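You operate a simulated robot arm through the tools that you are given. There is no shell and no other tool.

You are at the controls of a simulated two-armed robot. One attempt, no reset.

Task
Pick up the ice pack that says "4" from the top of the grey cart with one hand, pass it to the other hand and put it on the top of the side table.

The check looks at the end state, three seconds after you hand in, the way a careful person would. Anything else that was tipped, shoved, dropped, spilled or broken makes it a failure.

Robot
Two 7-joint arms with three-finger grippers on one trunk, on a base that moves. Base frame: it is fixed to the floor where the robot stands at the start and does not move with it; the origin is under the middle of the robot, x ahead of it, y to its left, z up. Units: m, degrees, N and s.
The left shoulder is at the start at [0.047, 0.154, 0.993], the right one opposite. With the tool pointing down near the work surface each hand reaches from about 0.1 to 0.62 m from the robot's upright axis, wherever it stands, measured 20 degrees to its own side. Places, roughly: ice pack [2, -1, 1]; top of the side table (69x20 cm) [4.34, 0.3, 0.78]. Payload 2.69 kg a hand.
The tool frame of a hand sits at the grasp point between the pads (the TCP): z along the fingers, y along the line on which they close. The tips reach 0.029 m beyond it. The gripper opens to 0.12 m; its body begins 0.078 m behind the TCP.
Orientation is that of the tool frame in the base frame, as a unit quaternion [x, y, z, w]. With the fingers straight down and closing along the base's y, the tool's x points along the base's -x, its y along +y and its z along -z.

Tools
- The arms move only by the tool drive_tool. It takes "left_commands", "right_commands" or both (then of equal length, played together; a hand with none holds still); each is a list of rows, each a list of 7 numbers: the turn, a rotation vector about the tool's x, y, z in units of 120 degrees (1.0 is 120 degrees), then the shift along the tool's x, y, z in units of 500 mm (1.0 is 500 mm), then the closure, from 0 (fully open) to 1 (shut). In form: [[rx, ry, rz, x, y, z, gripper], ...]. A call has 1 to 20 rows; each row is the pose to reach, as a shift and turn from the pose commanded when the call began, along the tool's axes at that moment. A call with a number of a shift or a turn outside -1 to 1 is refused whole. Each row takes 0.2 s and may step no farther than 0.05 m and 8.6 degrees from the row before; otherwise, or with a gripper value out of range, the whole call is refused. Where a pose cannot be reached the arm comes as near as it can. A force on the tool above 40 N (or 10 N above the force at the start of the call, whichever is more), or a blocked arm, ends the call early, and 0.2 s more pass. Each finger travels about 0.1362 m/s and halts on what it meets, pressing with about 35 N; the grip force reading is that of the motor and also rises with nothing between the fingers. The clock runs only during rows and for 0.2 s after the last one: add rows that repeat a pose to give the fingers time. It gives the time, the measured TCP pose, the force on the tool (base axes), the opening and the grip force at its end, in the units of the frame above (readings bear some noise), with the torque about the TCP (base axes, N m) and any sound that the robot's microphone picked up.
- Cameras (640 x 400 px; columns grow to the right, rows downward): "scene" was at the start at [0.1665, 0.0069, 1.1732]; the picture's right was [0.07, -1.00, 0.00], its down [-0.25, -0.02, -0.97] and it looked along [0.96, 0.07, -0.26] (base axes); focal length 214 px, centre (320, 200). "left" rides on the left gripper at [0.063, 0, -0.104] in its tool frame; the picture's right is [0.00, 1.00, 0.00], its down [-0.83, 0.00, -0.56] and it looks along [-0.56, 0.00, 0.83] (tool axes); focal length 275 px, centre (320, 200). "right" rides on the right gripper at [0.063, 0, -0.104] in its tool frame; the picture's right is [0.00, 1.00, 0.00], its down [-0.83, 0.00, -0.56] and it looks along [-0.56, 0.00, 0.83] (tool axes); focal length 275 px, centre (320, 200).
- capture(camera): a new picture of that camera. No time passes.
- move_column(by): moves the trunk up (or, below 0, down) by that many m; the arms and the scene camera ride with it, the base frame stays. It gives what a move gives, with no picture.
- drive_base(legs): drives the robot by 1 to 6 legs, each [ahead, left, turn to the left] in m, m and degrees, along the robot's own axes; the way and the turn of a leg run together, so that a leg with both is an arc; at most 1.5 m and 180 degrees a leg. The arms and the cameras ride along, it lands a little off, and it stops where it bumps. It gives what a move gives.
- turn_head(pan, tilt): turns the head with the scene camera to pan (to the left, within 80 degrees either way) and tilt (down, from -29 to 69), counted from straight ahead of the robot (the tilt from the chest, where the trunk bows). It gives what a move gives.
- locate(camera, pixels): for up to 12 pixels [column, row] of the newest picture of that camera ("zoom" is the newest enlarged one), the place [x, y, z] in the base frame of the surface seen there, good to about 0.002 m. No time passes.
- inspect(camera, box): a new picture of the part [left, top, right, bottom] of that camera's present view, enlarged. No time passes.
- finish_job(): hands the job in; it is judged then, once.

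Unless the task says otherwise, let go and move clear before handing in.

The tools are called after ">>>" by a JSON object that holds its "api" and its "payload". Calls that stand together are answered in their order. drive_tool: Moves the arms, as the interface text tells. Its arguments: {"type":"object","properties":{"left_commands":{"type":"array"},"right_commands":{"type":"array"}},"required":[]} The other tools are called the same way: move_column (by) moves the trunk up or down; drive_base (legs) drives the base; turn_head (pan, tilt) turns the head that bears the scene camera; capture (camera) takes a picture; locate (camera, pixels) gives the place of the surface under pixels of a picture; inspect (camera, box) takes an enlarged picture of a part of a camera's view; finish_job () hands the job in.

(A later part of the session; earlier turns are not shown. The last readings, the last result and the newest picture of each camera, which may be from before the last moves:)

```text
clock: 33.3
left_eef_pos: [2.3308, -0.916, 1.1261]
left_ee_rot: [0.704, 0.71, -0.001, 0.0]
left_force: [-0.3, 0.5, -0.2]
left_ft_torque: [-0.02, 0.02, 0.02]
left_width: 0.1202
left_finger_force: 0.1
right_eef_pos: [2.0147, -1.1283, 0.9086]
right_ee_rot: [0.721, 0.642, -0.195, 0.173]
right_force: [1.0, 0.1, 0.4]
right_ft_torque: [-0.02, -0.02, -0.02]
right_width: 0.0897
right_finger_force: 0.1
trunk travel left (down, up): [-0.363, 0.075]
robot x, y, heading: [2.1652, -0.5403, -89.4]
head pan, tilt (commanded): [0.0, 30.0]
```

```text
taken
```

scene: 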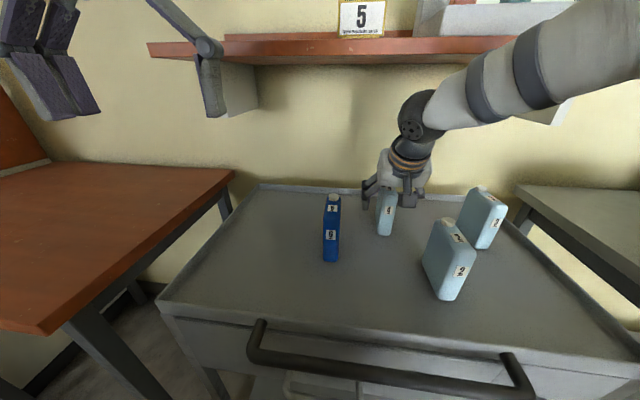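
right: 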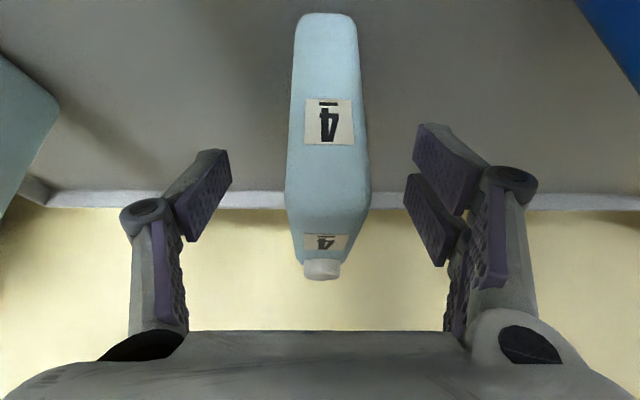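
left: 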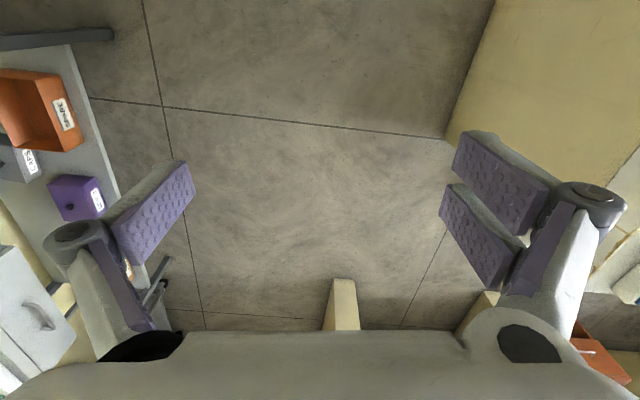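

The pack's upper near corner is between the pads, about 2.5 mm toward +x of centre. I'll correct that and close the gripper.

>>> {"api": "drive_tool", "payload": {"right_commands": [[0, 0, 0, 0, 0.005, 0, 0.25], [0, 0, 0, 0, 0.005, 0, 0.5], [0, 0, 0, 0, 0.005, 0, 0.7], [0, 0, 0, 0, 0.005, 0, 0.9], [0, 0, 0, 0, 0.005, 0, 0.9], [0, 0, 0, 0, 0.005, 0, 0.9]]}}

>>> {"api": "capture", "payload": {"camera": "right"}}

```text
clock: 34.7
left_eef_pos: [2.3323, -0.9157, 1.1267]
left_ee_rot: [0.704, 0.711, -0.002, 0.0]
left_force: [-0.7, -0.7, -0.9]
left_ft_torque: [-0.02, -0.02, -0.03]
left_width: 0.1201
left_finger_force: 0.1
right_eef_pos: [2.0186, -1.1263, 0.9084]
right_ee_rot: [0.722, 0.642, -0.194, 0.173]
right_force: [0.0, -0.9, 1.6]
right_ft_torque: [-0.11, -0.03, -0.06]
right_width: 0.0318
right_finger_force: 34.5
trunk travel left (down, up): [-0.363, 0.075]
robot x, y, heading: [2.1659, -0.5439, -89.5]
head pan, tilt (commanded): [0.0, 30.0]
```

```text
taken
```

right: 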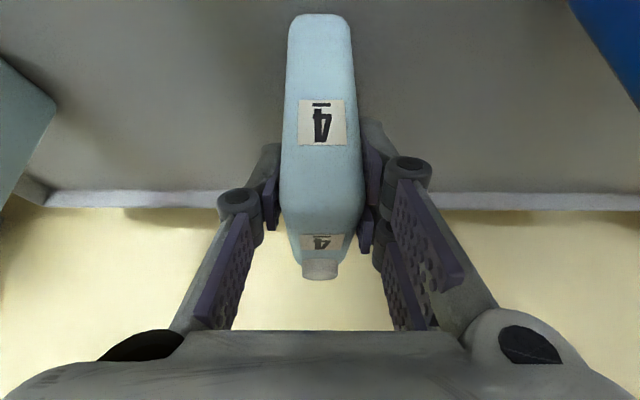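

Gripped at width 0.0318 with 34.5 N. I'll lift by backing out along the tool axis (up and back), away from the shelf.

>>> {"api": "drive_tool", "payload": {"right_commands": [[0, 0, 0, 0, 0, -0.04, 0.9], [0, 0, 0, 0, 0, -0.08, 0.9], [0, 0, 0, 0, 0, -0.13, 0.9], [0, 0, 0, 0, 0, -0.18, 0.9], [0, 0, 0, 0, 0, -0.24, 0.9], [0, 0, 0, 0, 0, -0.24, 0.9]]}}

>>> {"api": "capture", "payload": {"camera": "right"}}

>>> {"api": "capture", "payload": {"camera": "scene"}}

```text
clock: 36.1
left_eef_pos: [2.3307, -0.9168, 1.1264]
left_ee_rot: [0.704, 0.71, -0.001, 0.0]
left_force: [-0.1, -0.4, 0.0]
left_ft_torque: [-0.02, 0.04, -0.03]
left_width: 0.1202
left_finger_force: 0.1
right_eef_pos: [2.0249, -1.0679, 1.0117]
right_ee_rot: [0.722, 0.642, -0.194, 0.172]
right_force: [0.5, 0.5, -1.9]
right_ft_torque: [0.07, -0.01, -0.02]
right_width: 0.0316
right_finger_force: 35.1
trunk travel left (down, up): [-0.363, 0.075]
robot x, y, heading: [2.169, -0.5443, -89.6]
head pan, tilt (commanded): [0.0, 30.0]
```

```text
taken
```

right: 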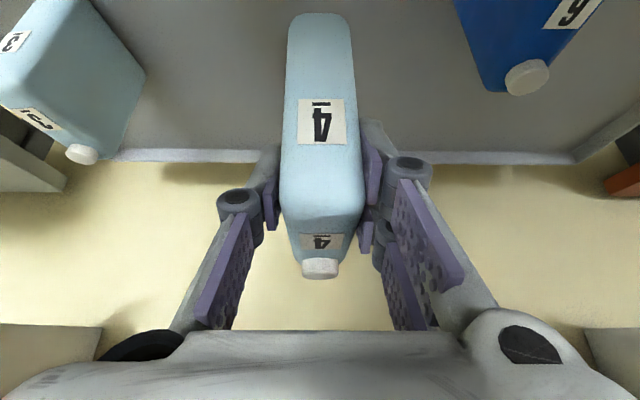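

```text
taken
```

scene: 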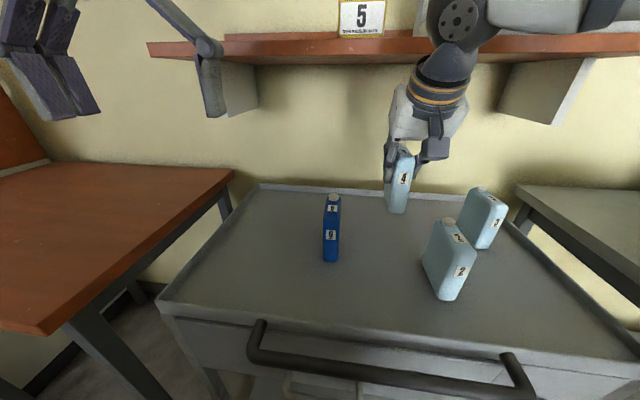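

Pack 4 is lifted cleanly (force ≈-1.9 N, still 35 N grip) and the other packs stand undisturbed. I'll pull it back and up toward the robot.

>>> {"api": "drive_tool", "payload": {"right_commands": [[0, 0, 0, 0.0384, 0, -0.0666, 0.9], [0, 0, 0, 0.0769, 0.001, -0.1331, 0.9], [0, 0, 0, 0.1153, 0.001, -0.1997, 0.9], [0, 0, 0, 0.1537, 0.002, -0.2663, 0.9], [0, 0, 0, 0.1922, 0.002, -0.3328, 0.9], [0, 0, 0, 0.2306, 0.003, -0.3994, 0.9], [0, 0, 0, 0.2306, 0.003, -0.3994, 0.9]]}}

>>> {"api": "drive_base", "payload": {"legs": [[-0.2, 0, 0]]}}

>>> {"api": "capture", "payload": {"camera": "scene"}}

>>> {"api": "capture", "payload": {"camera": "right"}}

```text
clock: 37.7
left_eef_pos: [2.331, -0.9165, 1.1264]
left_ee_rot: [0.704, 0.71, -0.001, 0.0]
left_force: [-0.2, 0.4, 0.4]
left_ft_torque: [-0.02, 0.02, -0.03]
left_width: 0.12
left_finger_force: 0.0
right_eef_pos: [2.0466, -0.8712, 1.1298]
right_ee_rot: [0.722, 0.642, -0.194, 0.172]
right_force: [-0.4, -0.2, -3.3]
right_ft_torque: [0.06, 0.0, 0.03]
right_width: 0.0319
right_finger_force: 35.4
trunk travel left (down, up): [-0.363, 0.075]
robot x, y, heading: [2.1669, -0.5428, -89.4]
head pan, tilt (commanded): [0.0, 30.0]
```

```text
clock: 39.3
left_eef_pos: [2.3297, -0.7197, 1.1253]
left_ee_rot: [0.705, 0.71, -0.002, 0.0]
left_force: [-0.4, -0.2, 0.9]
left_ft_torque: [-0.04, 0.01, -0.01]
left_width: 0.1203
left_finger_force: 0.1
right_eef_pos: [2.0469, -0.6748, 1.1305]
right_ee_rot: [0.722, 0.642, -0.193, 0.172]
right_force: [0.9, 1.1, -2.1]
right_ft_torque: [0.05, 0.0, 0.0]
right_width: 0.0315
right_finger_force: 34.8
trunk travel left (down, up): [-0.363, 0.075]
robot x, y, heading: [2.1676, -0.3465, -89.6]
head pan, tilt (commanded): [0.0, 30.0]
```

```text
taken
```

scene: 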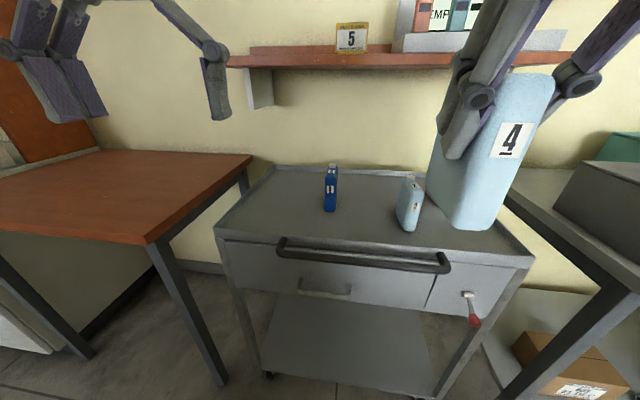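

```text
taken
```

right: 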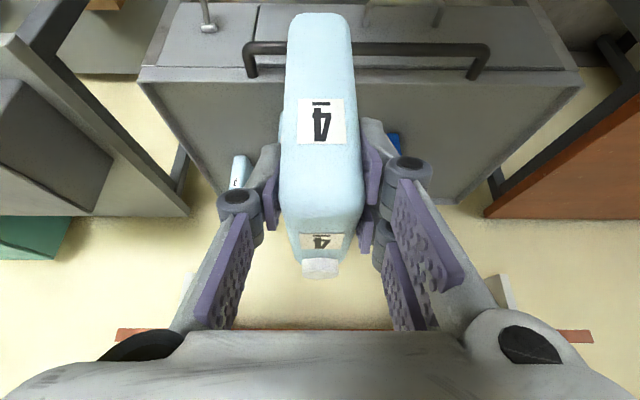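

The pack is held firmly with the robot backed off to y≈-0.35. For the pass, I'll first orient the empty left hand so its fingers point right-and-down (45°), closing fore-aft, as a reachability test.

>>> {"api": "drive_tool", "payload": {"left_commands": [[0.0225, -0.0225, 0.0544, -0.004, 0.001, -0.005, 0.05], [0.0451, -0.0451, 0.1089, -0.008, 0.002, -0.011, 0.1], [0.0676, -0.0676, 0.1633, -0.012, 0.004, -0.016, 0.15], [0.0902, -0.0902, 0.2177, -0.017, 0.005, -0.022, 0.2], [0.1127, -0.1127, 0.2722, -0.021, 0.006, -0.027, 0.25], [0.1353, -0.1353, 0.3266, -0.025, 0.007, -0.032, 0.25], [0.1578, -0.1578, 0.381, -0.029, 0.009, -0.038, 0.25], [0.1804, -0.1804, 0.4354, -0.033, 0.01, -0.043, 0.25], [0.2029, -0.2029, 0.4899, -0.037, 0.011, -0.048, 0.25], [0.2255, -0.2255, 0.5443, -0.042, 0.012, -0.054, 0.25], [0.248, -0.248, 0.5987, -0.046, 0.014, -0.059, 0.25], [0.2706, -0.2706, 0.6532, -0.05, 0.015, -0.065, 0.25], [0.2931, -0.2931, 0.7076, -0.054, 0.016, -0.07, 0.25], [0.2931, -0.2931, 0.7076, -0.054, 0.016, -0.07, 0.25]]}}

>>> {"api": "capture", "payload": {"camera": "scene"}}

>>> {"api": "capture", "payload": {"camera": "left"}}

```text
clock: 42.3
left_eef_pos: [2.3382, -0.7479, 1.1608]
left_ee_rot: [0.923, 0.003, -0.385, 0.003]
left_force: [0.0, -0.8, 1.3]
left_ft_torque: [0.05, -0.03, -0.01]
left_width: 0.0901
left_finger_force: 0.0
right_eef_pos: [2.0451, -0.6753, 1.1296]
right_ee_rot: [0.722, 0.642, -0.194, 0.173]
right_force: [0.7, -0.2, -3.2]
right_ft_torque: [0.07, 0.02, 0.01]
right_width: 0.0317
right_finger_force: 35.3
trunk travel left (down, up): [-0.363, 0.075]
robot x, y, heading: [2.1661, -0.3487, -89.5]
head pan, tilt (commanded): [0.0, 30.0]
```

```text
taken
```

scene: 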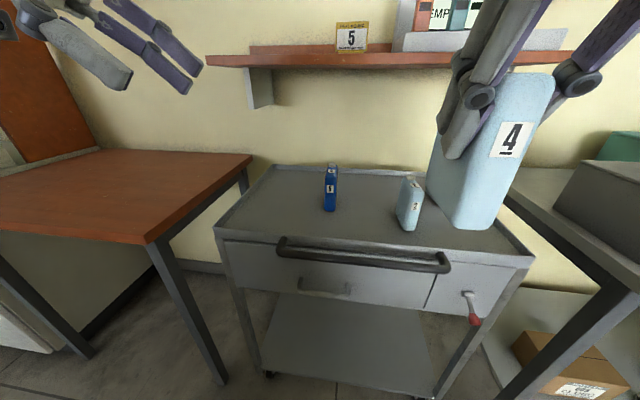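

```text
taken
```

left: 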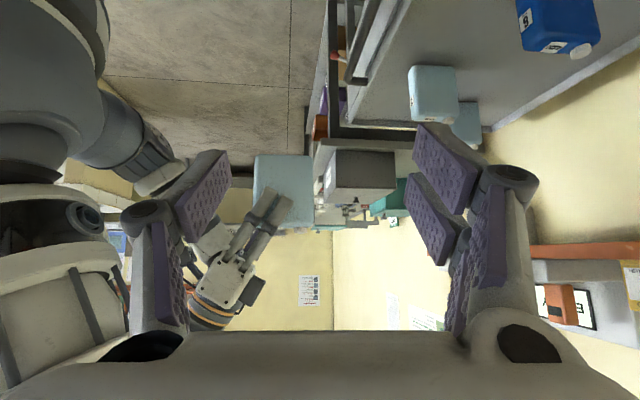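

The left hand reached its pose exactly (fingers pointing along base -x and 45° down). Now I'll turn the right hand with the pack so it points left-and-down, bringing the pack in front of the chest.

>>> {"api": "drive_tool", "payload": {"right_commands": [[-0.0379, -0.0072, -0.0494, -0.0045, 0.0158, 0.0114, 0.9], [-0.0759, -0.0144, -0.0989, -0.0089, 0.0316, 0.0229, 0.9], [-0.1138, -0.0216, -0.1483, -0.0134, 0.0474, 0.0343, 0.9], [-0.1518, -0.0288, -0.1978, -0.0178, 0.0631, 0.0457, 0.9], [-0.1897, -0.036, -0.2472, -0.0223, 0.0789, 0.0572, 0.9], [-0.2277, -0.0432, -0.2967, -0.0268, 0.0947, 0.0686, 0.9], [-0.2656, -0.0504, -0.3461, -0.0312, 0.1105, 0.08, 0.9], [-0.3036, -0.0576, -0.3956, -0.0357, 0.1263, 0.0914, 0.9], [-0.3415, -0.0648, -0.445, -0.0402, 0.1421, 0.1029, 0.9], [-0.3795, -0.072, -0.4945, -0.0446, 0.1578, 0.1143, 0.9], [-0.4174, -0.0792, -0.5439, -0.0491, 0.1736, 0.1257, 0.9], [-0.4554, -0.0864, -0.5934, -0.0535, 0.1894, 0.1372, 0.9], [-0.4933, -0.0936, -0.6428, -0.058, 0.2052, 0.1486, 0.9], [-0.4933, -0.0936, -0.6428, -0.058, 0.2052, 0.1486, 0.9]]}}

>>> {"api": "capture", "payload": {"camera": "scene"}}

>>> {"api": "capture", "payload": {"camera": "left"}}

>>> {"api": "capture", "payload": {"camera": "right"}}

```text
clock: 45.3
left_eef_pos: [2.3375, -0.7472, 1.1613]
left_ee_rot: [0.924, 0.003, -0.383, 0.003]
left_force: [0.0, -0.1, 0.3]
left_ft_torque: [0.01, 0.03, -0.04]
left_width: 0.09
left_finger_force: 0.0
right_eef_pos: [2.1408, -0.7487, 1.0804]
right_ee_rot: [-0.003, 0.924, 0.001, 0.383]
right_force: [1.6, -0.1, -2.3]
right_ft_torque: [0.02, 0.09, -0.02]
right_width: 0.0317
right_finger_force: 34.3
trunk travel left (down, up): [-0.363, 0.075]
robot x, y, heading: [2.1642, -0.3472, -89.7]
head pan, tilt (commanded): [0.0, 30.0]
```

```text
taken
```

scene: 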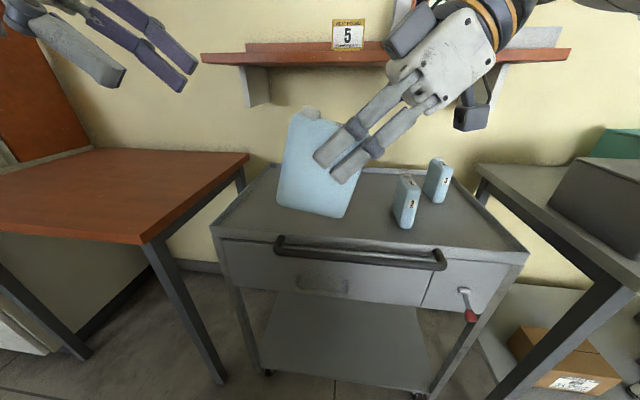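

```text
taken
```

left: 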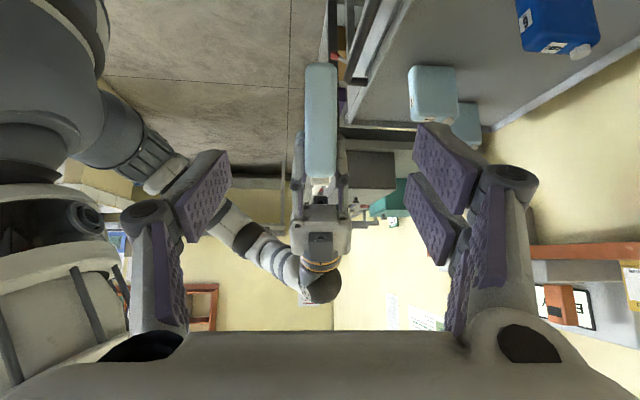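

```text
taken
```

right: 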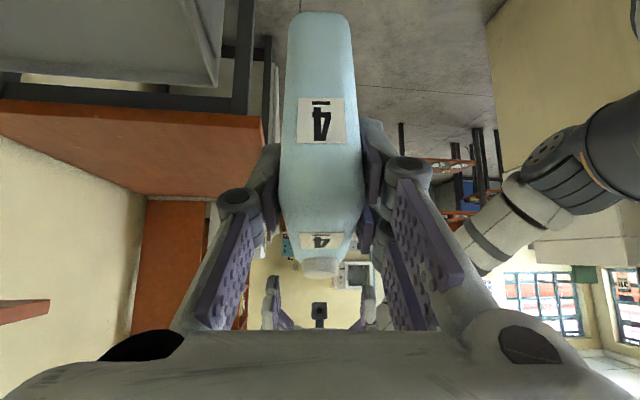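

The right hand now holds the pack facing across: pack at (280–360, 110–215) in the scene, with its far end free on the left. I'll measure the pack's face and corners to place the left grasp.

>>> {"api": "inspect", "payload": {"camera": "scene", "box": [250, 90, 410, 240]}}

>>> {"api": "locate", "payload": {"camera": "scene", "pixels": [[282, 200], [284, 180], [292, 130], [310, 112], [305, 205], [338, 212], [350, 185], [320, 160], [300, 160], [352, 130], [370, 140], [330, 165]]}}

```text
2.67 times, centred on (330, 165) of scene
```

zoom: 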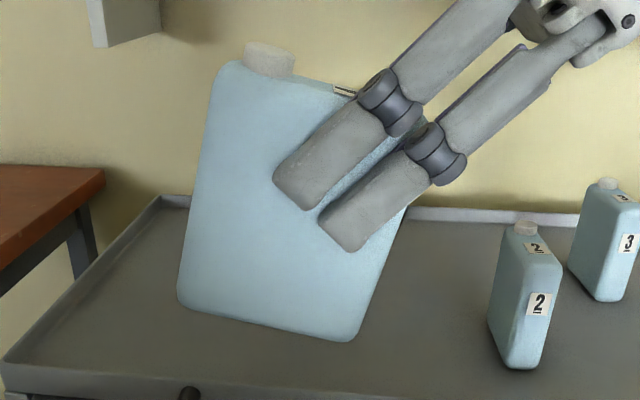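

```text
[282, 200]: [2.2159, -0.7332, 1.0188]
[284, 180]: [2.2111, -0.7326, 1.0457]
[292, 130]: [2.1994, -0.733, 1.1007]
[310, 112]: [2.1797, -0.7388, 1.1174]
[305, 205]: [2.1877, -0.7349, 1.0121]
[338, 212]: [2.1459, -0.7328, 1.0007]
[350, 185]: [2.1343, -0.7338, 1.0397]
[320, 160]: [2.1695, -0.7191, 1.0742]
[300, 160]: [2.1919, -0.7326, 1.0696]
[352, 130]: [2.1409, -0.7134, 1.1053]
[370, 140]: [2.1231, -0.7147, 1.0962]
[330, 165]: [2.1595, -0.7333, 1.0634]
```

The pack face is at y≈-0.733 (mid-plane ≈-0.749) and its free far edge runs x≈2.197–2.222, matching my model. I'll bring the left hand partway along its axis and check alignment.

>>> {"api": "drive_tool", "payload": {"left_commands": [[0, 0, 0, -0.02, 0, 0.06, 0.25], [0, 0, 0, -0.0402, 0, 0.12, 0.25], [0, 0, 0, -0.0402, 0, 0.18, 0.25], [0, 0, 0, -0.0402, 0, 0.22, 0.25], [0, 0, 0, -0.0402, 0, 0.22, 0.25]]}}

>>> {"api": "capture", "payload": {"camera": "scene"}}

>>> {"api": "capture", "payload": {"camera": "left"}}

```text
clock: 46.5
left_eef_pos: [2.2461, -0.7469, 1.097]
left_ee_rot: [0.924, 0.003, -0.383, 0.002]
left_force: [0.6, -0.3, 0.7]
left_ft_torque: [0.01, -0.02, -0.03]
left_width: 0.0903
left_finger_force: 0.1
right_eef_pos: [2.1401, -0.7498, 1.0797]
right_ee_rot: [-0.001, 0.924, 0.0, 0.382]
right_force: [0.0, 0.2, -3.7]
right_ft_torque: [0.04, 0.06, 0.0]
right_width: 0.0316
right_finger_force: 35.3
trunk travel left (down, up): [-0.363, 0.075]
robot x, y, heading: [2.1648, -0.3512, -89.6]
head pan, tilt (commanded): [0.0, 30.0]
```

```text
taken
```

scene: 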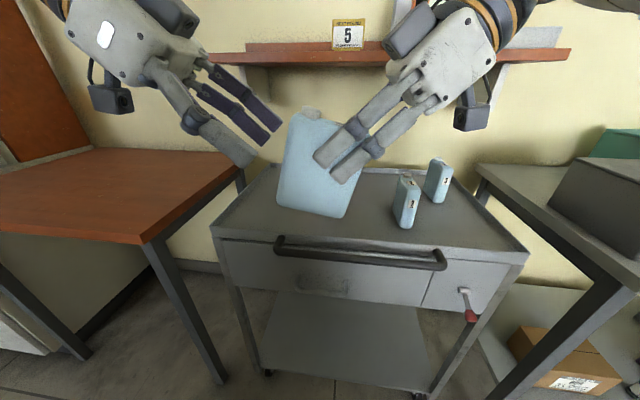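

```text
taken
```

left: 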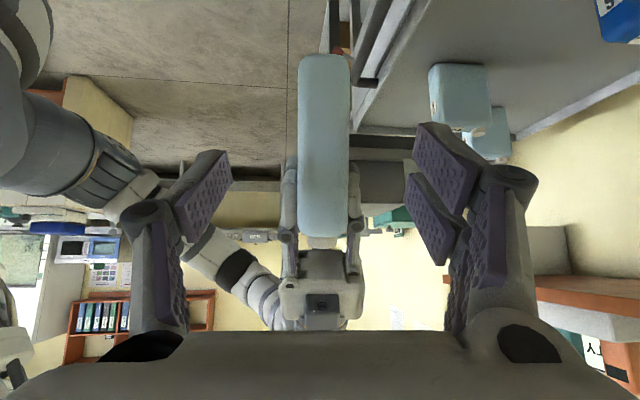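

The pack is centred between the left fingers (column ≈323) and the path is clear of the right fingers. I'll advance the last 0.076 m with the left hand still open.

>>> {"api": "drive_tool", "payload": {"left_commands": [[0, 0, 0, 0, 0.003, 0.05, 0.25], [0, 0, 0, 0, 0.003, 0.1, 0.25], [0, 0, 0, 0, 0.003, 0.135, 0.25], [0, 0, 0, 0, 0.003, 0.1528, 0.25], [0, 0, 0, 0, 0.003, 0.1528, 0.25]]}}

>>> {"api": "capture", "payload": {"camera": "scene"}}

>>> {"api": "inspect", "payload": {"camera": "scene", "box": [200, 80, 440, 230]}}

>>> {"api": "capture", "payload": {"camera": "left"}}

```text
clock: 47.7
left_eef_pos: [2.191, -0.7487, 1.0443]
left_ee_rot: [0.923, 0.004, -0.384, 0.003]
left_force: [-0.1, 0.2, 0.0]
left_ft_torque: [0.02, 0.01, 0.02]
left_width: 0.09
left_finger_force: 0.2
right_eef_pos: [2.1409, -0.7488, 1.0796]
right_ee_rot: [-0.002, 0.924, 0.001, 0.383]
right_force: [0.3, -0.2, -2.8]
right_ft_torque: [0.02, 0.09, -0.03]
right_width: 0.0314
right_finger_force: 34.9
trunk travel left (down, up): [-0.363, 0.075]
robot x, y, heading: [2.166, -0.3465, -89.8]
head pan, tilt (commanded): [0.0, 30.0]
```

```text
taken
```

scene: 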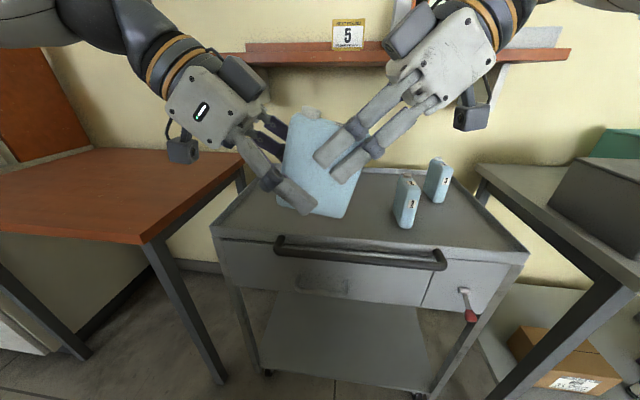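

```text
2.67 times, centred on (320, 155) of scene
```

zoom: 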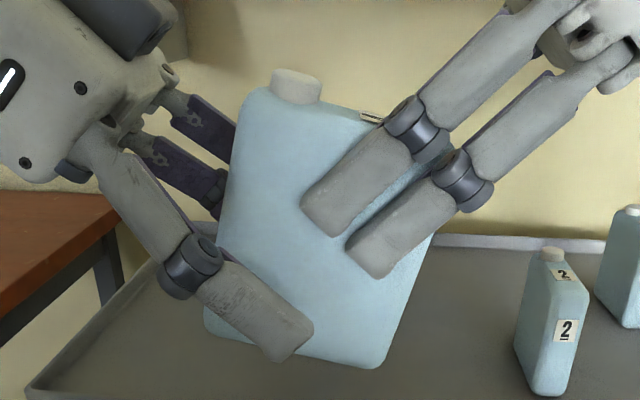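

```text
taken
```

left: 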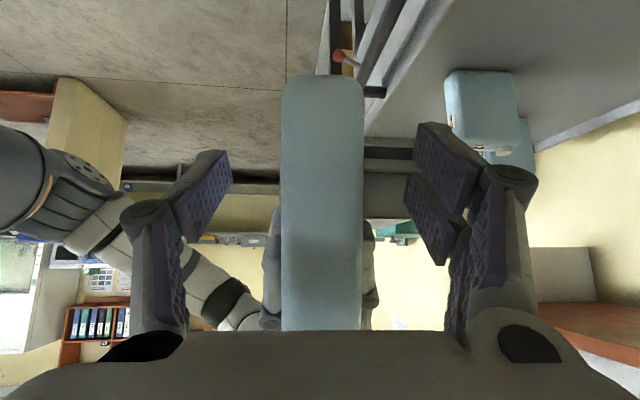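

The left fingers straddle the pack's lower far corner and stay clear of the right fingertips (zoom (300,230) vs (370,270)). I'll close the left gripper while the right still holds.

>>> {"api": "drive_tool", "payload": {"left_commands": [[0, 0, 0, 0, 0, 0, 0.45], [0, 0, 0, 0, 0, 0, 0.6], [0, 0, 0, 0, 0, 0, 0.75], [0, 0, 0, 0, 0, 0, 0.9], [0, 0, 0, 0, 0, 0, 0.9], [0, 0, 0, 0, 0, 0, 0.9]]}}

>>> {"api": "inspect", "payload": {"camera": "scene", "box": [200, 80, 440, 230]}}

>>> {"api": "capture", "payload": {"camera": "left"}}

```text
clock: 49.1
left_eef_pos: [2.1917, -0.7489, 1.0432]
left_ee_rot: [0.924, 0.004, -0.383, 0.002]
left_force: [0.1, -4.2, -0.2]
left_ft_torque: [-0.21, -0.12, -0.05]
left_width: 0.032
left_finger_force: 35.1
right_eef_pos: [2.1408, -0.7489, 1.08]
right_ee_rot: [-0.003, 0.924, 0.002, 0.383]
right_force: [0.3, 4.1, -0.6]
right_ft_torque: [0.38, 0.13, 0.23]
right_width: 0.0319
right_finger_force: 35.1
trunk travel left (down, up): [-0.363, 0.075]
robot x, y, heading: [2.1662, -0.3456, -89.4]
head pan, tilt (commanded): [0.0, 30.0]
```

```text
2.67 times, centred on (320, 155) of scene
```

zoom: 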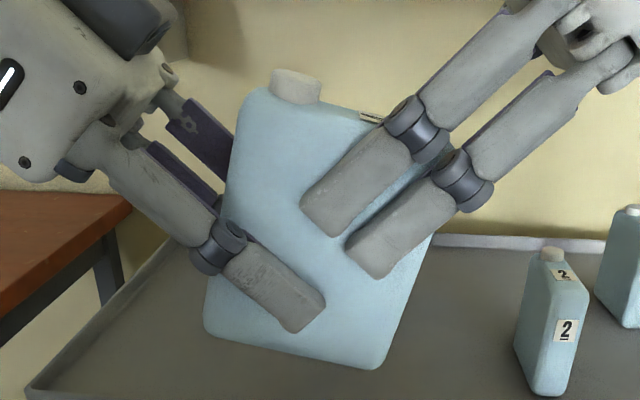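

```text
taken
```

left: 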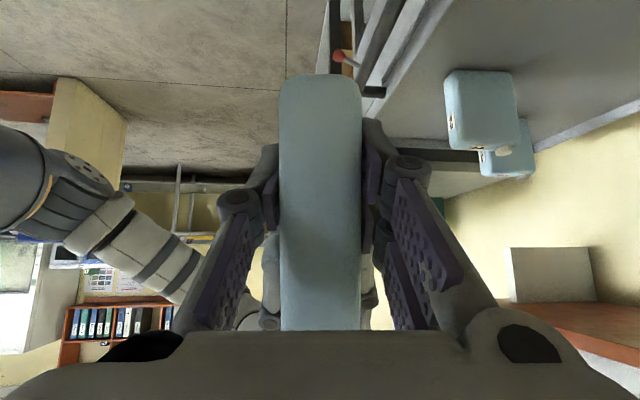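

Both hands hold the pack (left 35.1 N at 0.032 width). I'll open the right hand and back it out along its axis.

>>> {"api": "drive_tool", "payload": {"right_commands": [[0, 0, 0, 0, 0, 0, 0.6], [0, 0, 0, 0, 0, 0, 0.4], [0, 0, 0, 0, 0, 0, 0.25], [0, 0, 0, 0, 0, 0, 0.25], [0, 0, 0, 0, 0, -0.03, 0.25], [0, 0, 0, 0, 0, -0.08, 0.25], [0, 0, 0, 0, 0, -0.15, 0.25], [0, 0, 0, 0, 0, -0.22, 0.25], [0, 0, 0, 0, 0, -0.22, 0.25]]}}

>>> {"api": "capture", "payload": {"camera": "scene"}}

>>> {"api": "capture", "payload": {"camera": "left"}}

```text
clock: 51.1
left_eef_pos: [2.1908, -0.7477, 1.0446]
left_ee_rot: [0.924, 0.004, -0.384, 0.002]
left_force: [-0.2, 0.5, 0.2]
left_ft_torque: [-0.01, -0.05, 0.04]
left_width: 0.0315
left_finger_force: 35.0
right_eef_pos: [2.0638, -0.7488, 1.1585]
right_ee_rot: [-0.003, 0.924, 0.002, 0.382]
right_force: [0.5, 0.0, 0.4]
right_ft_torque: [-0.02, 0.0, -0.02]
right_width: 0.09
right_finger_force: 0.1
trunk travel left (down, up): [-0.363, 0.075]
robot x, y, heading: [2.1659, -0.3551, -89.3]
head pan, tilt (commanded): [0.0, 30.0]
```

```text
taken
```

scene: 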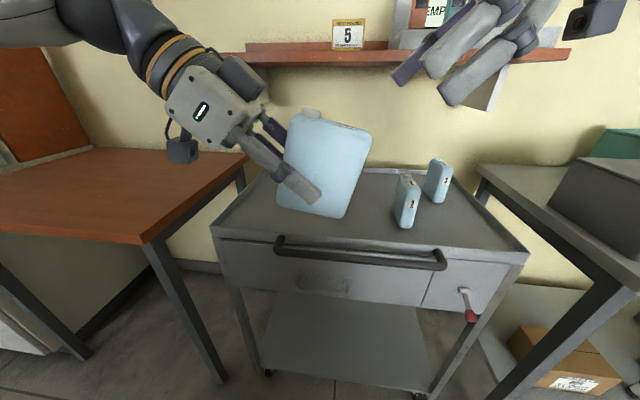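

```text
taken
```

left: 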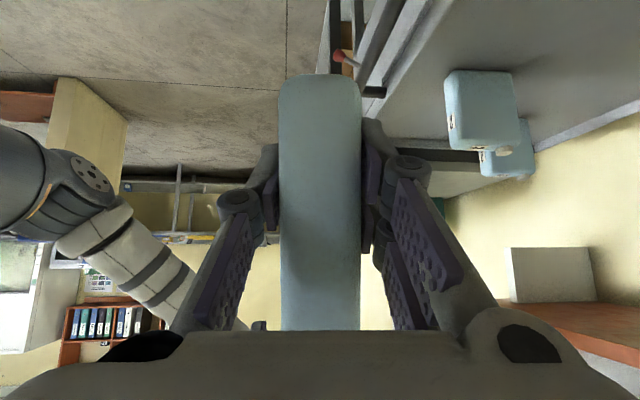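

The handover worked: the left hand holds pack 4 alone and the right hand is clear at (450,60). I'll return the right hand to a compact fingers-down pose to its own side for driving.

>>> {"api": "drive_tool", "payload": {"right_commands": [[0.0225, 0.0225, 0.0544, 0.0135, 0.0094, -0.007, 0.25], [0.0451, 0.0451, 0.1089, 0.0269, 0.0187, -0.0139, 0.25], [0.0676, 0.0676, 0.1633, 0.0404, 0.0281, -0.0209, 0.25], [0.0902, 0.0902, 0.2177, 0.0538, 0.0375, -0.0278, 0.25], [0.1127, 0.1127, 0.2722, 0.0673, 0.0468, -0.0348, 0.25], [0.1353, 0.1353, 0.3266, 0.0808, 0.0562, -0.0417, 0.25], [0.1578, 0.1578, 0.381, 0.0942, 0.0656, -0.0487, 0.25], [0.1804, 0.1804, 0.4354, 0.1077, 0.075, -0.0556, 0.25], [0.2029, 0.2029, 0.4899, 0.1212, 0.0843, -0.0626, 0.25], [0.2255, 0.2255, 0.5443, 0.1346, 0.0937, -0.0695, 0.25], [0.248, 0.248, 0.5987, 0.1481, 0.1031, -0.0765, 0.25], [0.2706, 0.2706, 0.6532, 0.1615, 0.1124, -0.0834, 0.25], [0.2931, 0.2931, 0.7076, 0.175, 0.1218, -0.0904, 0.25], [0.2931, 0.2931, 0.7076, 0.175, 0.1218, -0.0904, 0.25]]}}

>>> {"api": "turn_head", "payload": {"pan": 65, "tilt": 10}}

>>> {"api": "capture", "payload": {"camera": "scene"}}

```text
clock: 54.1
left_eef_pos: [2.1917, -0.7485, 1.0437]
left_ee_rot: [0.924, 0.002, -0.383, 0.001]
left_force: [0.3, 0.8, 0.1]
left_ft_torque: [-0.02, -0.07, 0.01]
left_width: 0.0318
left_finger_force: 35.1
right_eef_pos: [1.9775, -0.6943, 1.1085]
right_ee_rot: [0.706, 0.708, 0.001, 0.0]
right_force: [-0.4, 0.6, 0.5]
right_ft_torque: [-0.02, 0.04, -0.01]
right_width: 0.09
right_finger_force: 0.3
right hand out of reach, approached as far as the arm can: row 12, 13, 14
trunk travel left (down, up): [-0.363, 0.075]
robot x, y, heading: [2.1678, -0.3524, -89.5]
head pan, tilt (commanded): [0.0, 30.0]
```

```text
clock: 55.4
left_eef_pos: [2.1919, -0.7487, 1.0437]
left_ee_rot: [0.923, 0.003, -0.384, 0.002]
left_force: [-0.4, 0.8, -0.4]
left_ft_torque: [-0.02, -0.06, 0.02]
left_width: 0.0315
left_finger_force: 34.8
right_eef_pos: [1.9777, -0.693, 1.1084]
right_ee_rot: [0.705, 0.709, 0.0, 0.0]
right_force: [0.5, 0.3, 0.3]
right_ft_torque: [-0.01, 0.0, 0.02]
right_width: 0.09
right_finger_force: 0.0
trunk travel left (down, up): [-0.363, 0.075]
robot x, y, heading: [2.1646, -0.3492, -89.7]
head pan, tilt (commanded): [65.0, 10.0]
```

```text
taken
```

scene: 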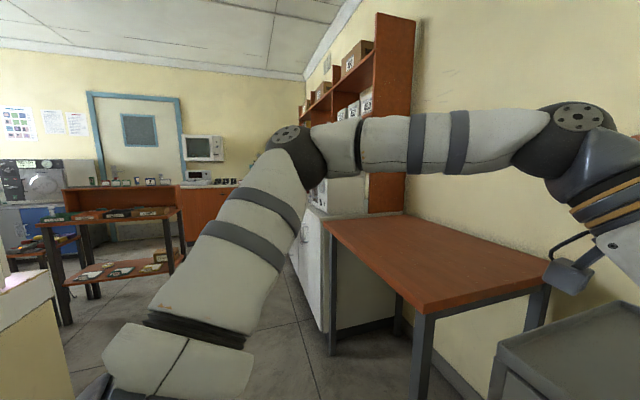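

The side table is visible at (40–185, 185–310), and the left elbow sticks out at (300,145). I'll zoom in on the table and measure both.

>>> {"api": "inspect", "payload": {"camera": "scene", "box": [20, 160, 212, 310]}}

>>> {"api": "locate", "payload": {"camera": "scene", "pixels": [[300, 145], [285, 130], [315, 175], [45, 220], [178, 213], [100, 215], [110, 190], [60, 315], [185, 255], [15, 285], [75, 390], [255, 290]]}}

```text
2.67 times, centred on (116, 235) of scene
```

zoom: 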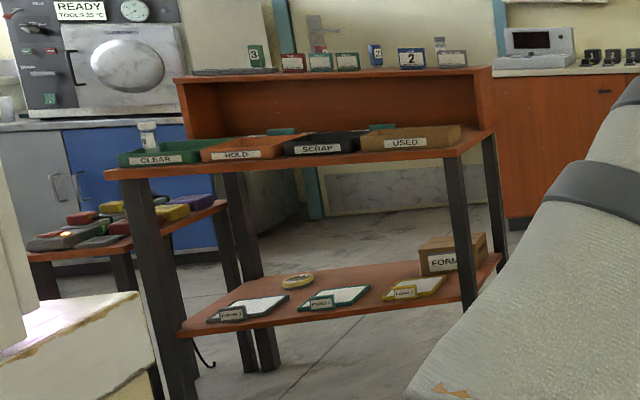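

```text
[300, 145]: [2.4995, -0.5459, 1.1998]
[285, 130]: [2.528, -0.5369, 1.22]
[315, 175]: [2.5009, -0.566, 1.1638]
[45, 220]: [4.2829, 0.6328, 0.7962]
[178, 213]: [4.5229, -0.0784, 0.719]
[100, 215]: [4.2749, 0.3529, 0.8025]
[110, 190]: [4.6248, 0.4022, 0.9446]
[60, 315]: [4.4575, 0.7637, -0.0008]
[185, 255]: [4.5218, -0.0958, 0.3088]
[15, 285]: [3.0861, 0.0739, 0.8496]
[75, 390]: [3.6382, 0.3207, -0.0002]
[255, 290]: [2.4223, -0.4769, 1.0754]
```

The table's deck (z≈0.80) is in front of a raised shelf and carries trays labelled CLEAR, HOLD, SCRAP and USED; I'll need a closer look for free space. The left elbow reaches 0.39 m sideways, so I'll shift to y≈-0.45 before turning to face along the corridor.

>>> {"api": "drive_base", "payload": {"legs": [[0.1, 0, 0], [0, 0, 45], [0, 0, 45]]}}

>>> {"api": "turn_head", "payload": {"pan": 12, "tilt": 12}}

>>> {"api": "capture", "payload": {"camera": "scene"}}

>>> {"api": "capture", "payload": {"camera": "left"}}

```text
clock: 60.8
left_eef_pos: [2.566, -0.4162, 1.0446]
left_ee_rot: [0.644, 0.662, -0.267, 0.276]
left_force: [-0.4, 0.0, -3.2]
left_ft_torque: [0.07, 0.04, 0.01]
left_width: 0.0315
left_finger_force: 34.7
right_eef_pos: [2.5145, -0.6309, 1.108]
right_ee_rot: [-0.012, 1.0, 0.0, -0.001]
right_force: [1.2, 0.4, 0.1]
right_ft_torque: [0.02, 0.01, -0.01]
right_width: 0.0898
right_finger_force: 0.0
trunk travel left (down, up): [-0.363, 0.075]
robot x, y, heading: [2.1654, -0.4512, 1.4]
head pan, tilt (commanded): [65.0, 10.0]
```

```text
clock: 62.0
left_eef_pos: [2.5654, -0.4159, 1.0433]
left_ee_rot: [0.644, 0.662, -0.266, 0.276]
left_force: [-0.2, -0.3, -3.5]
left_ft_torque: [0.03, 0.02, 0.05]
left_width: 0.0316
left_finger_force: 34.8
right_eef_pos: [2.514, -0.631, 1.1097]
right_ee_rot: [-0.012, 1.0, 0.0, 0.001]
right_force: [0.7, 0.6, -0.3]
right_ft_torque: [0.0, 0.01, 0.0]
right_width: 0.09
right_finger_force: 0.0
trunk travel left (down, up): [-0.363, 0.075]
robot x, y, heading: [2.1635, -0.4473, 1.5]
head pan, tilt (commanded): [12.0, 12.0]
```

```text
taken
```

scene: 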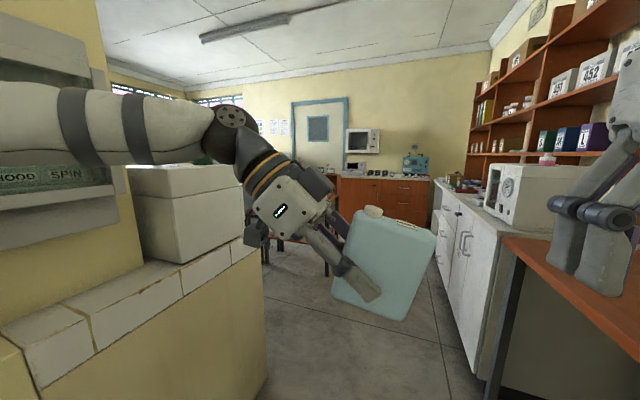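

```text
taken
```

left: 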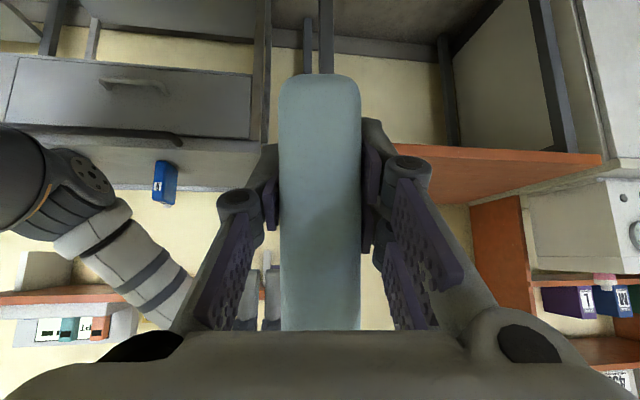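

The left hand carries the pack (−3.2 N, 34.7 N grip) and the corridor ahead is open between the left counter and right cabinets. I'll drive forward along its middle.

>>> {"api": "locate", "payload": {"camera": "scene", "pixels": [[470, 300], [440, 230], [510, 245], [520, 200], [240, 250], [205, 180], [265, 300], [250, 340], [495, 180], [325, 225]]}}

>>> {"api": "drive_base", "payload": {"legs": [[0.4, -0.01, -1.5], [0.35, 0, 0]]}}

>>> {"api": "turn_head", "payload": {"pan": 20, "tilt": 15}}

>>> {"api": "capture", "payload": {"camera": "scene"}}

```text
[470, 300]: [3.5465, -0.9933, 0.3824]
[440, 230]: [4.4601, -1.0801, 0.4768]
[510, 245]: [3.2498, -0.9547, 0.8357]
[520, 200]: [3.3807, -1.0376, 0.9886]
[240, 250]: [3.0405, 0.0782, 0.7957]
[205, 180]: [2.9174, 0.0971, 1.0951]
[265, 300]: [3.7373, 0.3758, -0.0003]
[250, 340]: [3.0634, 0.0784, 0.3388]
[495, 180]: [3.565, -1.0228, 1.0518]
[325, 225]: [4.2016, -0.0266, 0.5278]
```

```text
clock: 66.3
left_eef_pos: [3.3095, -0.4318, 1.0436]
left_ee_rot: [0.653, 0.652, -0.271, 0.272]
left_force: [0.2, 0.1, -2.6]
left_ft_torque: [0.06, 0.01, -0.03]
left_width: 0.0316
left_finger_force: 34.7
right_eef_pos: [3.2508, -0.6462, 1.1088]
right_ee_rot: [0.003, 1.0, 0.0, 0.001]
right_force: [0.9, -0.1, -0.1]
right_ft_torque: [0.0, 0.01, 0.03]
right_width: 0.0904
right_finger_force: 0.1
trunk travel left (down, up): [-0.363, 0.075]
robot x, y, heading: [2.9084, -0.4543, -0.2]
head pan, tilt (commanded): [12.0, 12.0]
```

```text
clock: 67.0
left_eef_pos: [3.3095, -0.4316, 1.0442]
left_ee_rot: [0.654, 0.652, -0.27, 0.272]
left_force: [-0.3, -0.3, -3.3]
left_ft_torque: [0.06, 0.0, -0.05]
left_width: 0.0315
left_finger_force: 35.1
right_eef_pos: [3.2506, -0.6454, 1.1091]
right_ee_rot: [0.003, 1.0, 0.0, 0.0]
right_force: [-0.7, -0.2, -0.3]
right_ft_torque: [0.02, -0.01, -0.01]
right_width: 0.0902
right_finger_force: 0.1
trunk travel left (down, up): [-0.363, 0.075]
robot x, y, heading: [2.9139, -0.4553, -0.2]
head pan, tilt (commanded): [20.0, 15.0]
```

```text
taken
```

scene: 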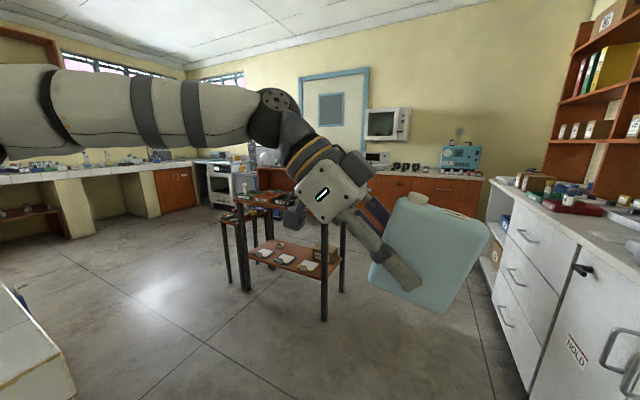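

The counter end is at the lower left and the room opens out; the left arm blocks part of the table view. I'll check the counter's end position and continue forward a bit.

>>> {"api": "locate", "payload": {"camera": "scene", "pixels": [[70, 380], [30, 320], [10, 285], [325, 310], [245, 285], [285, 262], [340, 285], [250, 215], [230, 285], [340, 225], [500, 310]]}}

>>> {"api": "drive_base", "payload": {"legs": [[0.35, 0, 0]]}}

>>> {"api": "turn_head", "payload": {"pan": 35, "tilt": 25}}

>>> {"api": "capture", "payload": {"camera": "scene"}}

```text
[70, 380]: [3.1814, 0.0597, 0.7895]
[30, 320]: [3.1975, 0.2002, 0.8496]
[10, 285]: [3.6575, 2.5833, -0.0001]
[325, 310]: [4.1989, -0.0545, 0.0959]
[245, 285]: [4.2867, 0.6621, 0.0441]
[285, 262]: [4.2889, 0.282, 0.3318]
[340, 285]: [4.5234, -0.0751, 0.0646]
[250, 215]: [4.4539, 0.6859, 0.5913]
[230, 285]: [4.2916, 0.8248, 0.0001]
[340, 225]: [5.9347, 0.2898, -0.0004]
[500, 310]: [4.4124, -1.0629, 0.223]
```

```text
clock: 69.3
left_eef_pos: [3.663, -0.4353, 1.0441]
left_ee_rot: [0.656, 0.651, -0.272, 0.27]
left_force: [-0.1, 0.1, -2.3]
left_ft_torque: [0.07, 0.01, -0.04]
left_width: 0.0315
left_finger_force: 35.0
right_eef_pos: [3.6038, -0.6462, 1.1078]
right_ee_rot: [0.003, 1.0, 0.001, 0.0]
right_force: [0.9, -0.3, -0.2]
right_ft_torque: [0.01, 0.06, 0.0]
right_width: 0.0902
right_finger_force: 0.1
trunk travel left (down, up): [-0.363, 0.075]
robot x, y, heading: [3.2624, -0.4574, -0.4]
head pan, tilt (commanded): [20.0, 15.0]
```

```text
clock: 70.1
left_eef_pos: [3.6616, -0.4355, 1.0446]
left_ee_rot: [0.655, 0.651, -0.272, 0.272]
left_force: [0.5, 1.4, -2.7]
left_ft_torque: [0.04, 0.0, -0.01]
left_width: 0.0317
left_finger_force: 34.8
right_eef_pos: [3.603, -0.6482, 1.1093]
right_ee_rot: [0.003, 1.0, -0.001, 0.001]
right_force: [0.2, 0.0, 0.2]
right_ft_torque: [-0.01, -0.01, 0.01]
right_width: 0.0898
right_finger_force: 0.1
trunk travel left (down, up): [-0.363, 0.075]
robot x, y, heading: [3.2659, -0.456, -0.2]
head pan, tilt (commanded): [35.0, 25.0]
```

```text
taken
```

scene: 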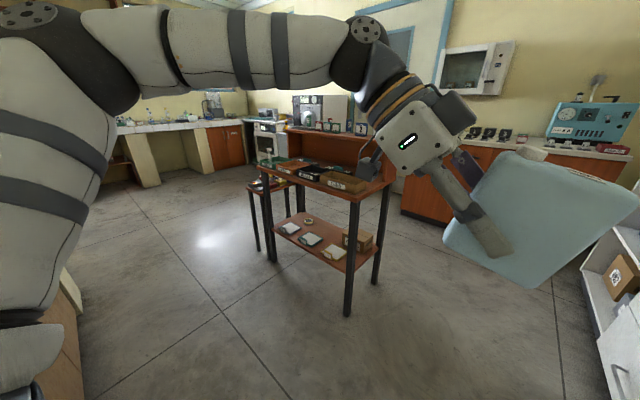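

The table is now in view at (250–395, 130–310). I'll zoom in to see what space is free on its deck.

>>> {"api": "inspect", "payload": {"camera": "scene", "box": [240, 100, 400, 210]}}

>>> {"api": "locate", "payload": {"camera": "zoom", "pixels": [[70, 270], [575, 350], [450, 380], [590, 320], [420, 310], [360, 300], [250, 270], [140, 250], [520, 320], [560, 300], [480, 350], [400, 340]]}}

```text
3.64 times, centred on (320, 155) of scene
```

zoom: 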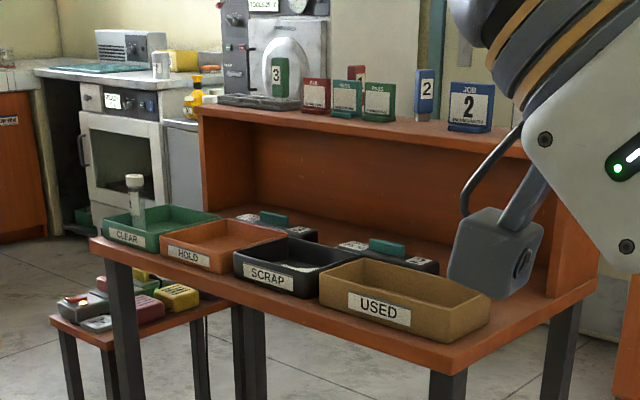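

```text
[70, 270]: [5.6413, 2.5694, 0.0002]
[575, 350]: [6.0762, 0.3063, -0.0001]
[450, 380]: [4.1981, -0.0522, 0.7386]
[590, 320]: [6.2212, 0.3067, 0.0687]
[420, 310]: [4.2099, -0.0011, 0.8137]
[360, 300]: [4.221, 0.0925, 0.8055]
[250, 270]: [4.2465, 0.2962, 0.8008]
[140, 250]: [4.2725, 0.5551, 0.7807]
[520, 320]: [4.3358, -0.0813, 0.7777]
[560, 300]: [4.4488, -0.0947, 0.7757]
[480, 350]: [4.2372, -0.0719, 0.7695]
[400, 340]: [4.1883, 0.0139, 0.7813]
```

The deck holds four trays along the front edge and dark objects behind them, with a raised shelf at the back; free space isn't clear from this angle. I'll move around in front of the table for a look from above.

>>> {"api": "drive_base", "payload": {"legs": [[0.3, 0, 0], [0, 0.4, 0]]}}

>>> {"api": "turn_head", "payload": {"pan": 20, "tilt": 30}}

>>> {"api": "capture", "payload": {"camera": "scene"}}

>>> {"api": "turn_head", "payload": {"pan": -10, "tilt": 30}}

>>> {"api": "capture", "payload": {"camera": "scene"}}

>>> {"api": "capture", "payload": {"camera": "right"}}

```text
clock: 75.3
left_eef_pos: [3.9604, -0.0325, 1.0452]
left_ee_rot: [0.652, 0.654, -0.27, 0.273]
left_force: [-0.1, 0.0, -2.7]
left_ft_torque: [0.06, -0.03, -0.01]
left_width: 0.0316
left_finger_force: 34.9
right_eef_pos: [3.9027, -0.2466, 1.1096]
right_ee_rot: [0.001, 1.0, 0.0, 0.0]
right_force: [-0.6, 0.4, -0.3]
right_ft_torque: [-0.04, 0.0, 0.0]
right_width: 0.0901
right_finger_force: 0.1
trunk travel left (down, up): [-0.363, 0.075]
robot x, y, heading: [3.5591, -0.0563, -0.1]
head pan, tilt (commanded): [35.0, 25.0]
```

```text
clock: 76.1
left_eef_pos: [3.9603, -0.0323, 1.0435]
left_ee_rot: [0.654, 0.653, -0.27, 0.272]
left_force: [-0.7, 0.2, -3.1]
left_ft_torque: [0.03, 0.0, 0.01]
left_width: 0.0316
left_finger_force: 35.0
right_eef_pos: [3.9018, -0.246, 1.1091]
right_ee_rot: [0.001, 1.0, 0.001, 0.001]
right_force: [-0.8, -0.2, -0.4]
right_ft_torque: [0.0, 0.01, -0.04]
right_width: 0.0904
right_finger_force: 0.1
trunk travel left (down, up): [-0.363, 0.075]
robot x, y, heading: [3.5593, -0.0576, -0.1]
head pan, tilt (commanded): [20.0, 30.0]
```

```text
taken
```

scene: 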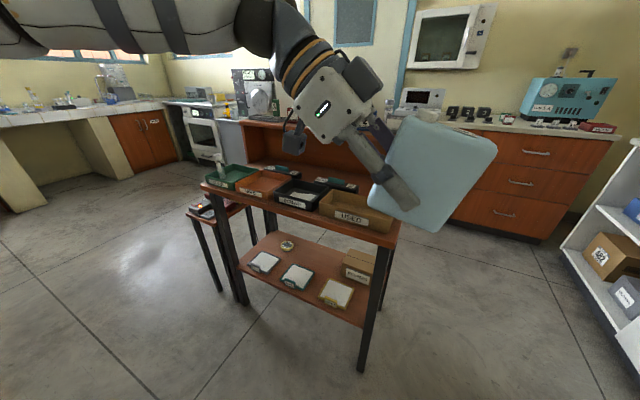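

```text
clock: 77.0
left_eef_pos: [3.9595, -0.0328, 1.0444]
left_ee_rot: [0.653, 0.653, -0.27, 0.272]
left_force: [-0.1, -0.4, -2.9]
left_ft_torque: [0.11, -0.02, -0.03]
left_width: 0.0317
left_finger_force: 35.2
right_eef_pos: [3.902, -0.2465, 1.1095]
right_ee_rot: [0.0, 1.0, 0.0, 0.001]
right_force: [0.3, -0.3, 0.0]
right_ft_torque: [0.04, -0.01, -0.01]
right_width: 0.0901
right_finger_force: 0.0
trunk travel left (down, up): [-0.363, 0.075]
robot x, y, heading: [3.5603, -0.0567, -0.2]
head pan, tilt (commanded): [-10.0, 30.0]
```

```text
taken
```

scene: 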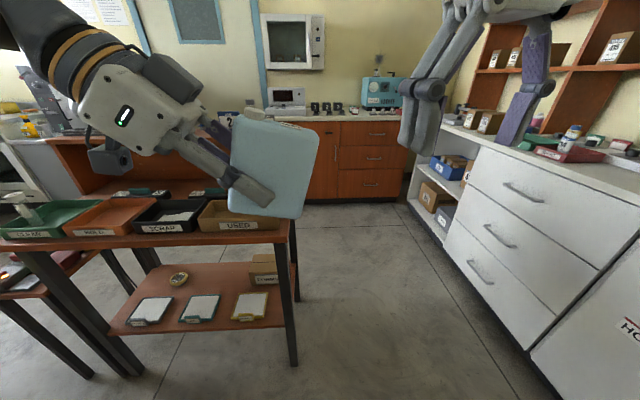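

```text
taken
```

right: 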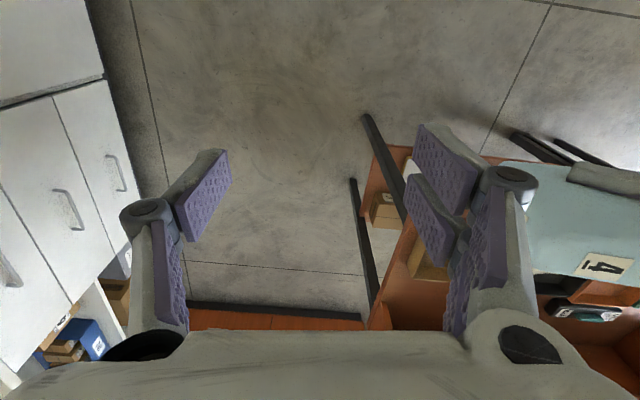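

The right-hand camera gives a useful top-down view of the deck's right end. I'll shift left along the table so it looks straight over the deck.

>>> {"api": "drive_base", "payload": {"legs": [[0, 0.33, 0]]}}

>>> {"api": "capture", "payload": {"camera": "right"}}

>>> {"api": "turn_head", "payload": {"pan": -5, "tilt": 30}}

>>> {"api": "capture", "payload": {"camera": "scene"}}

```text
clock: 80.2
left_eef_pos: [3.9618, 0.299, 1.0453]
left_ee_rot: [0.656, 0.65, -0.272, 0.27]
left_force: [-0.7, 0.9, -3.0]
left_ft_torque: [0.06, -0.03, 0.01]
left_width: 0.0315
left_finger_force: 34.9
right_eef_pos: [3.9012, 0.084, 1.1099]
right_ee_rot: [0.005, 1.0, 0.0, 0.001]
right_force: [-0.2, -0.7, 0.3]
right_ft_torque: [0.01, -0.02, 0.0]
right_width: 0.0899
right_finger_force: 0.0
trunk travel left (down, up): [-0.363, 0.075]
robot x, y, heading: [3.5613, 0.277, -0.6]
head pan, tilt (commanded): [-10.0, 30.0]
```

```text
taken
```

right: 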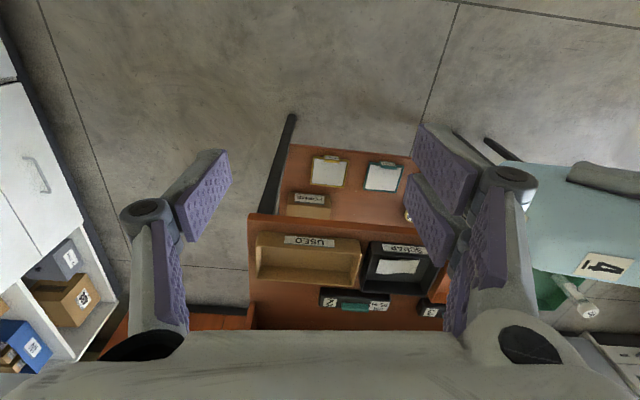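

```text
clock: 80.8
left_eef_pos: [3.9606, 0.2976, 1.0446]
left_ee_rot: [0.657, 0.65, -0.271, 0.27]
left_force: [-0.4, -0.3, -4.1]
left_ft_torque: [0.1, 0.0, 0.01]
left_width: 0.0316
left_finger_force: 35.6
right_eef_pos: [3.9013, 0.0854, 1.1089]
right_ee_rot: [0.004, 1.0, 0.0, 0.001]
right_force: [0.3, 0.6, -0.5]
right_ft_torque: [-0.01, 0.03, 0.0]
right_width: 0.09
right_finger_force: 0.1
trunk travel left (down, up): [-0.363, 0.075]
robot x, y, heading: [3.5643, 0.2755, -0.4]
head pan, tilt (commanded): [-5.0, 30.0]
```

```text
taken
```

scene: 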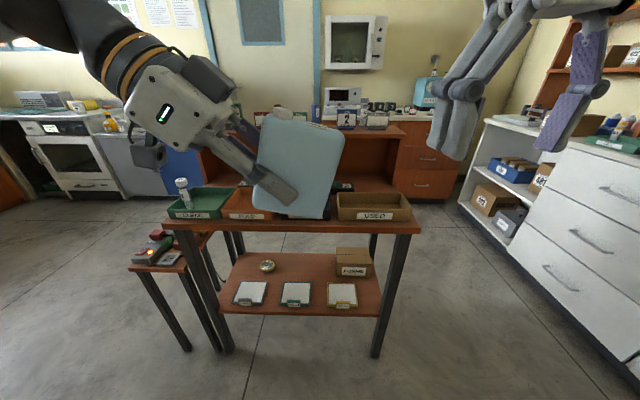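

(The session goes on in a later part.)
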